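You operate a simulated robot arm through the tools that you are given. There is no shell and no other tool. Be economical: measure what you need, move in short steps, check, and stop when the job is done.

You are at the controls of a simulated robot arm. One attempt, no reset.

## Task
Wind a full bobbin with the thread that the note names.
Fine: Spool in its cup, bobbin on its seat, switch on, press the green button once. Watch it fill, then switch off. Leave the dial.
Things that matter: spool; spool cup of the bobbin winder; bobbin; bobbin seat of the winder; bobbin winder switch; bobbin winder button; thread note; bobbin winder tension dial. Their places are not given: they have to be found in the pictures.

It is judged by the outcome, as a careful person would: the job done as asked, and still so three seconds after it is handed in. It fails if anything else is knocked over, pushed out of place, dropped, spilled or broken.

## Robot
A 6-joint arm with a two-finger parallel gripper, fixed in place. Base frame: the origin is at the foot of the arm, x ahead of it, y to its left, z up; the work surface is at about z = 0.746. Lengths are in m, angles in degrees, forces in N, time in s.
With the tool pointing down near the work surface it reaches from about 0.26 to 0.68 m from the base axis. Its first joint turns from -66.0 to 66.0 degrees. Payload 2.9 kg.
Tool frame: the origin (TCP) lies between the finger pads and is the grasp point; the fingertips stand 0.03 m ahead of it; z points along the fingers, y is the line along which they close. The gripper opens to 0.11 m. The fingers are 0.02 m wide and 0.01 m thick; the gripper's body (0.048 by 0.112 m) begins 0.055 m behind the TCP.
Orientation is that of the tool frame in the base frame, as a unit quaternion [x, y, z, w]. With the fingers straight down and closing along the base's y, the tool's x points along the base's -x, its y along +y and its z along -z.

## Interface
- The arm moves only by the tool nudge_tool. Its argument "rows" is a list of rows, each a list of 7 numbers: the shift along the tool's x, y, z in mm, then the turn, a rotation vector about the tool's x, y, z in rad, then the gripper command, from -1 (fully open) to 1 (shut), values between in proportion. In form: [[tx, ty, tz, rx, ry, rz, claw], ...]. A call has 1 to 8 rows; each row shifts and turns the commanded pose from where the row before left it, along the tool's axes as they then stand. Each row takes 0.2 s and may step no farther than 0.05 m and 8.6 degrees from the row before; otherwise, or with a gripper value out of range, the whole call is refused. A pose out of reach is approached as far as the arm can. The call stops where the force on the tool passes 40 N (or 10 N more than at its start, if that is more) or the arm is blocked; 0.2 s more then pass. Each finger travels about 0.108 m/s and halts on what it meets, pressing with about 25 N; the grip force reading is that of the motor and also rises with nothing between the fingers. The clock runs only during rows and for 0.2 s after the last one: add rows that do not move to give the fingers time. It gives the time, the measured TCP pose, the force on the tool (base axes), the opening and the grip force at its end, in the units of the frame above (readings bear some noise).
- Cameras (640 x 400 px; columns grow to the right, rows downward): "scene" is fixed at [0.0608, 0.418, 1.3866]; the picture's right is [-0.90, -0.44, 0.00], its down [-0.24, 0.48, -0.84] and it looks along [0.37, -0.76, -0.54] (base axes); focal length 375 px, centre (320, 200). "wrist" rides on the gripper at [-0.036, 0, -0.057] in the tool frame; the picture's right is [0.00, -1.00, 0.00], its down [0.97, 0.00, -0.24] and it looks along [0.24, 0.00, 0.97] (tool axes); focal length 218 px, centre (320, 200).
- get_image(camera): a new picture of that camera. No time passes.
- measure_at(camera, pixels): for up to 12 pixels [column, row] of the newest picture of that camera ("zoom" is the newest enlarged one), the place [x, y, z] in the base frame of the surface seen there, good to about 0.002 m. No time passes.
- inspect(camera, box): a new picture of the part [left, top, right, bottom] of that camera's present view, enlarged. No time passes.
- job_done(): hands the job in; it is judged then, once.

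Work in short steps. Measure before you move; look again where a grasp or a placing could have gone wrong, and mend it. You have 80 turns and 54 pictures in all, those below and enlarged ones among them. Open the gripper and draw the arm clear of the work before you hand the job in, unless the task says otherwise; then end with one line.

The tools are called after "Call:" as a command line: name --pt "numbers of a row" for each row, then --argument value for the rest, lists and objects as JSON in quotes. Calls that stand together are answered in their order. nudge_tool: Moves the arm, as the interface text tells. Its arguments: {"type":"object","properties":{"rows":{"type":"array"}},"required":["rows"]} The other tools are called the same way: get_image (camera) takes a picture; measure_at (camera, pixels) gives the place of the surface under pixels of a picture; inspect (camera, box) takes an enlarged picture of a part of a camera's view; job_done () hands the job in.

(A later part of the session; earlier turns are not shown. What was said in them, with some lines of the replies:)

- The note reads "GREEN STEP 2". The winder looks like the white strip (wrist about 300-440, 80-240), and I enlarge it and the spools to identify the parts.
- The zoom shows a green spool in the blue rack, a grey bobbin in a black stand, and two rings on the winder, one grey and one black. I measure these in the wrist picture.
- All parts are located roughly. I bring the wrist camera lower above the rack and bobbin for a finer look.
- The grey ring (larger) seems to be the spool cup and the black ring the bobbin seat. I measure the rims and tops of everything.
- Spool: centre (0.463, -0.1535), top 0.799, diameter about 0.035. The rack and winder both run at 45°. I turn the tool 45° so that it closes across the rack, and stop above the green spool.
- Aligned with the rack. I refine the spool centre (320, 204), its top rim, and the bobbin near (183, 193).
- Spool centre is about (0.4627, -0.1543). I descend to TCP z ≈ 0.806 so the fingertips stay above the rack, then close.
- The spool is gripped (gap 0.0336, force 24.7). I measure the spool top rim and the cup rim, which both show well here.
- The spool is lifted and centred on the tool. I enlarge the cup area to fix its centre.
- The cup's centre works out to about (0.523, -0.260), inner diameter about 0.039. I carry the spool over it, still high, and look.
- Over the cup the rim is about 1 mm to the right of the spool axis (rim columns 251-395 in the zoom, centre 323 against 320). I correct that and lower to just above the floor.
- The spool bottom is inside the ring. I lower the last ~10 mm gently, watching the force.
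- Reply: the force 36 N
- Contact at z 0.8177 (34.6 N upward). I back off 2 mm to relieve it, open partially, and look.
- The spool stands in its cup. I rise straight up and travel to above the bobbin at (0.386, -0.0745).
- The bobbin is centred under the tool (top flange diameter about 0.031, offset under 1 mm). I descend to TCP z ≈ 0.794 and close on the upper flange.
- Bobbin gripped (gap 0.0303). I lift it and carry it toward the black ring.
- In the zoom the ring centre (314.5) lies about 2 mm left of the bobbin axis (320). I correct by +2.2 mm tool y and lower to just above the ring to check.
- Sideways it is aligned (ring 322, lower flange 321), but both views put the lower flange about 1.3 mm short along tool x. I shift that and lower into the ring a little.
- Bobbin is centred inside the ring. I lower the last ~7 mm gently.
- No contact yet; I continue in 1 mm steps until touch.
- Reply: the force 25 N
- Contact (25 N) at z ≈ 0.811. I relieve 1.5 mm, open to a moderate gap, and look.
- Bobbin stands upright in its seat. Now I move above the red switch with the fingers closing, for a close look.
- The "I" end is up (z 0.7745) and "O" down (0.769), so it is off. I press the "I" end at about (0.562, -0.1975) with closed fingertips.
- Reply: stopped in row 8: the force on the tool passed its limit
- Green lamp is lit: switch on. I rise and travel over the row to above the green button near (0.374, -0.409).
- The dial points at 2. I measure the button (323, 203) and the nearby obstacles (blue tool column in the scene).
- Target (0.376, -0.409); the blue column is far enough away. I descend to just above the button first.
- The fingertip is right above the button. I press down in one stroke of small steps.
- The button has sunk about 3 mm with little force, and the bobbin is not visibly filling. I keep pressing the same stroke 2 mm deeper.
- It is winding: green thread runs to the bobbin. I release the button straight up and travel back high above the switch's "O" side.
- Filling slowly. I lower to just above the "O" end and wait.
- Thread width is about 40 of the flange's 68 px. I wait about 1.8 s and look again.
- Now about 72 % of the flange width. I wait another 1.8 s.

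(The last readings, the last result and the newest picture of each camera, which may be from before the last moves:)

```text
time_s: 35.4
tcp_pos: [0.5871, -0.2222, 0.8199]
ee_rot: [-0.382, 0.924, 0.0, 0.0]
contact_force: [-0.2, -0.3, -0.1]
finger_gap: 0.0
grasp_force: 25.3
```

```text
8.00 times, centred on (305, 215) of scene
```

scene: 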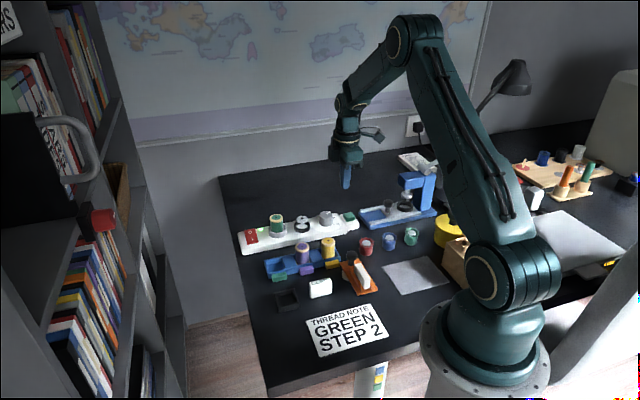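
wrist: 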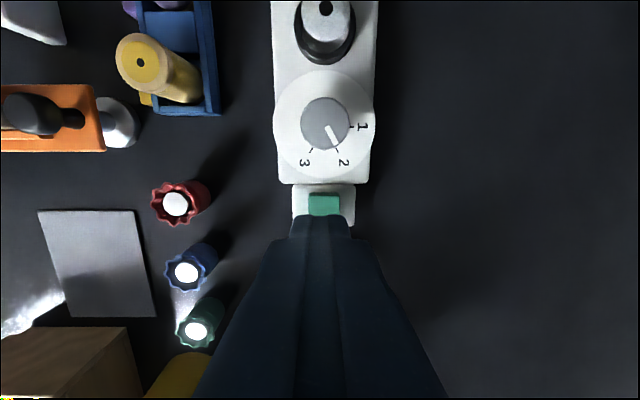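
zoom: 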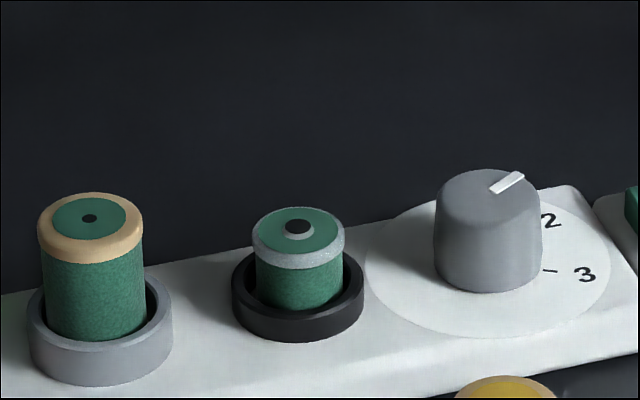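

The bobbin is full and the thread bridge is gone. I press the "O" end now.

Call:
nudge_tool --pt "0 0 10 0 0 0 1" --pt "0 0 5 0 0 0 1" --pt "0 0 3 0 0 0 1" --pt "0 0 2 0 0 0 1" --pt "0 0 0 0 0 0 1"

Call:
inspect --camera "scene" --box '[230, 190, 330, 260]'

```text
time_s: 36.6
tcp_pos: [0.5877, -0.2223, 0.8005]
ee_rot: [-0.382, 0.924, -0.001, 0.001]
contact_force: [-11.6, 5.2, 28.2]
finger_gap: 0.0001
grasp_force: 25.2
```

```text
5.71 times, centred on (280, 225) of scene
```

zoom: 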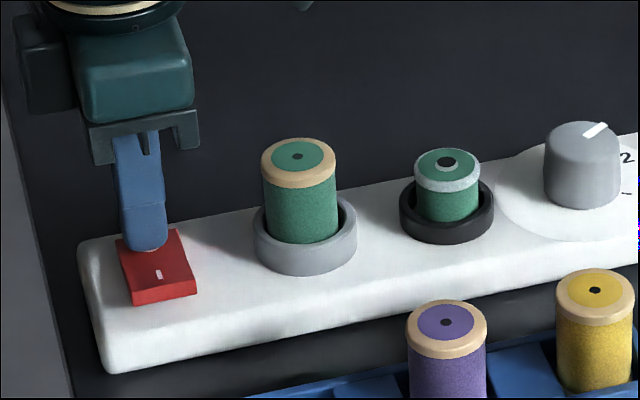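

The lamp is out, so it is off. I withdraw upward, open the gripper in free air, and take a last look.

Call:
nudge_tool --pt "0 0 -30 0 0 0 1" --pt "0 0 -45 0 0 0 1" --pt "0 0 -45 0 0 0 1" --pt "0 0 -45 0 0 0 0" --pt "0 0 -30 0 0 0 -1" --pt "0 0 0 0 0 0 -1" --pt "0 0 0 0 0 0 -1"

Call:
inspect --camera "scene" --box '[220, 150, 460, 310]'

```text
time_s: 38.2
tcp_pos: [0.5863, -0.2228, 0.992]
ee_rot: [-0.382, 0.924, 0.0, 0.001]
contact_force: [0.6, -0.4, 0.1]
finger_gap: 0.1102
grasp_force: 0.1
```

```text
2.50 times, centred on (340, 230) of scene
```

zoom: 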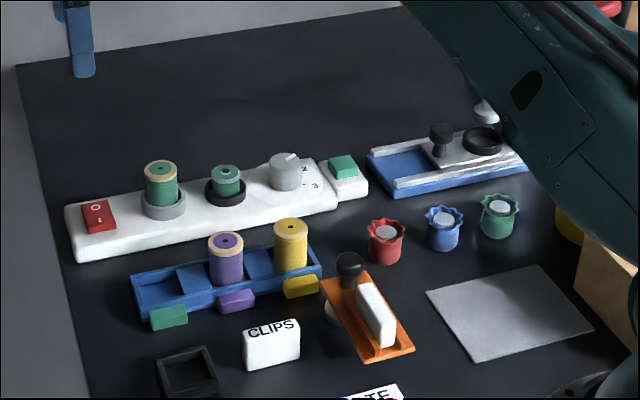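

Spool and full bobbin are in place, the lamp is off, the dial is untouched and nothing else has moved. I hand the job in.

Call:
job_done

```text
The job is handed in.
```

The bobbin is wound full with the green thread the note names; the winder is switched off, the dial untouched, and the arm is open and clear.
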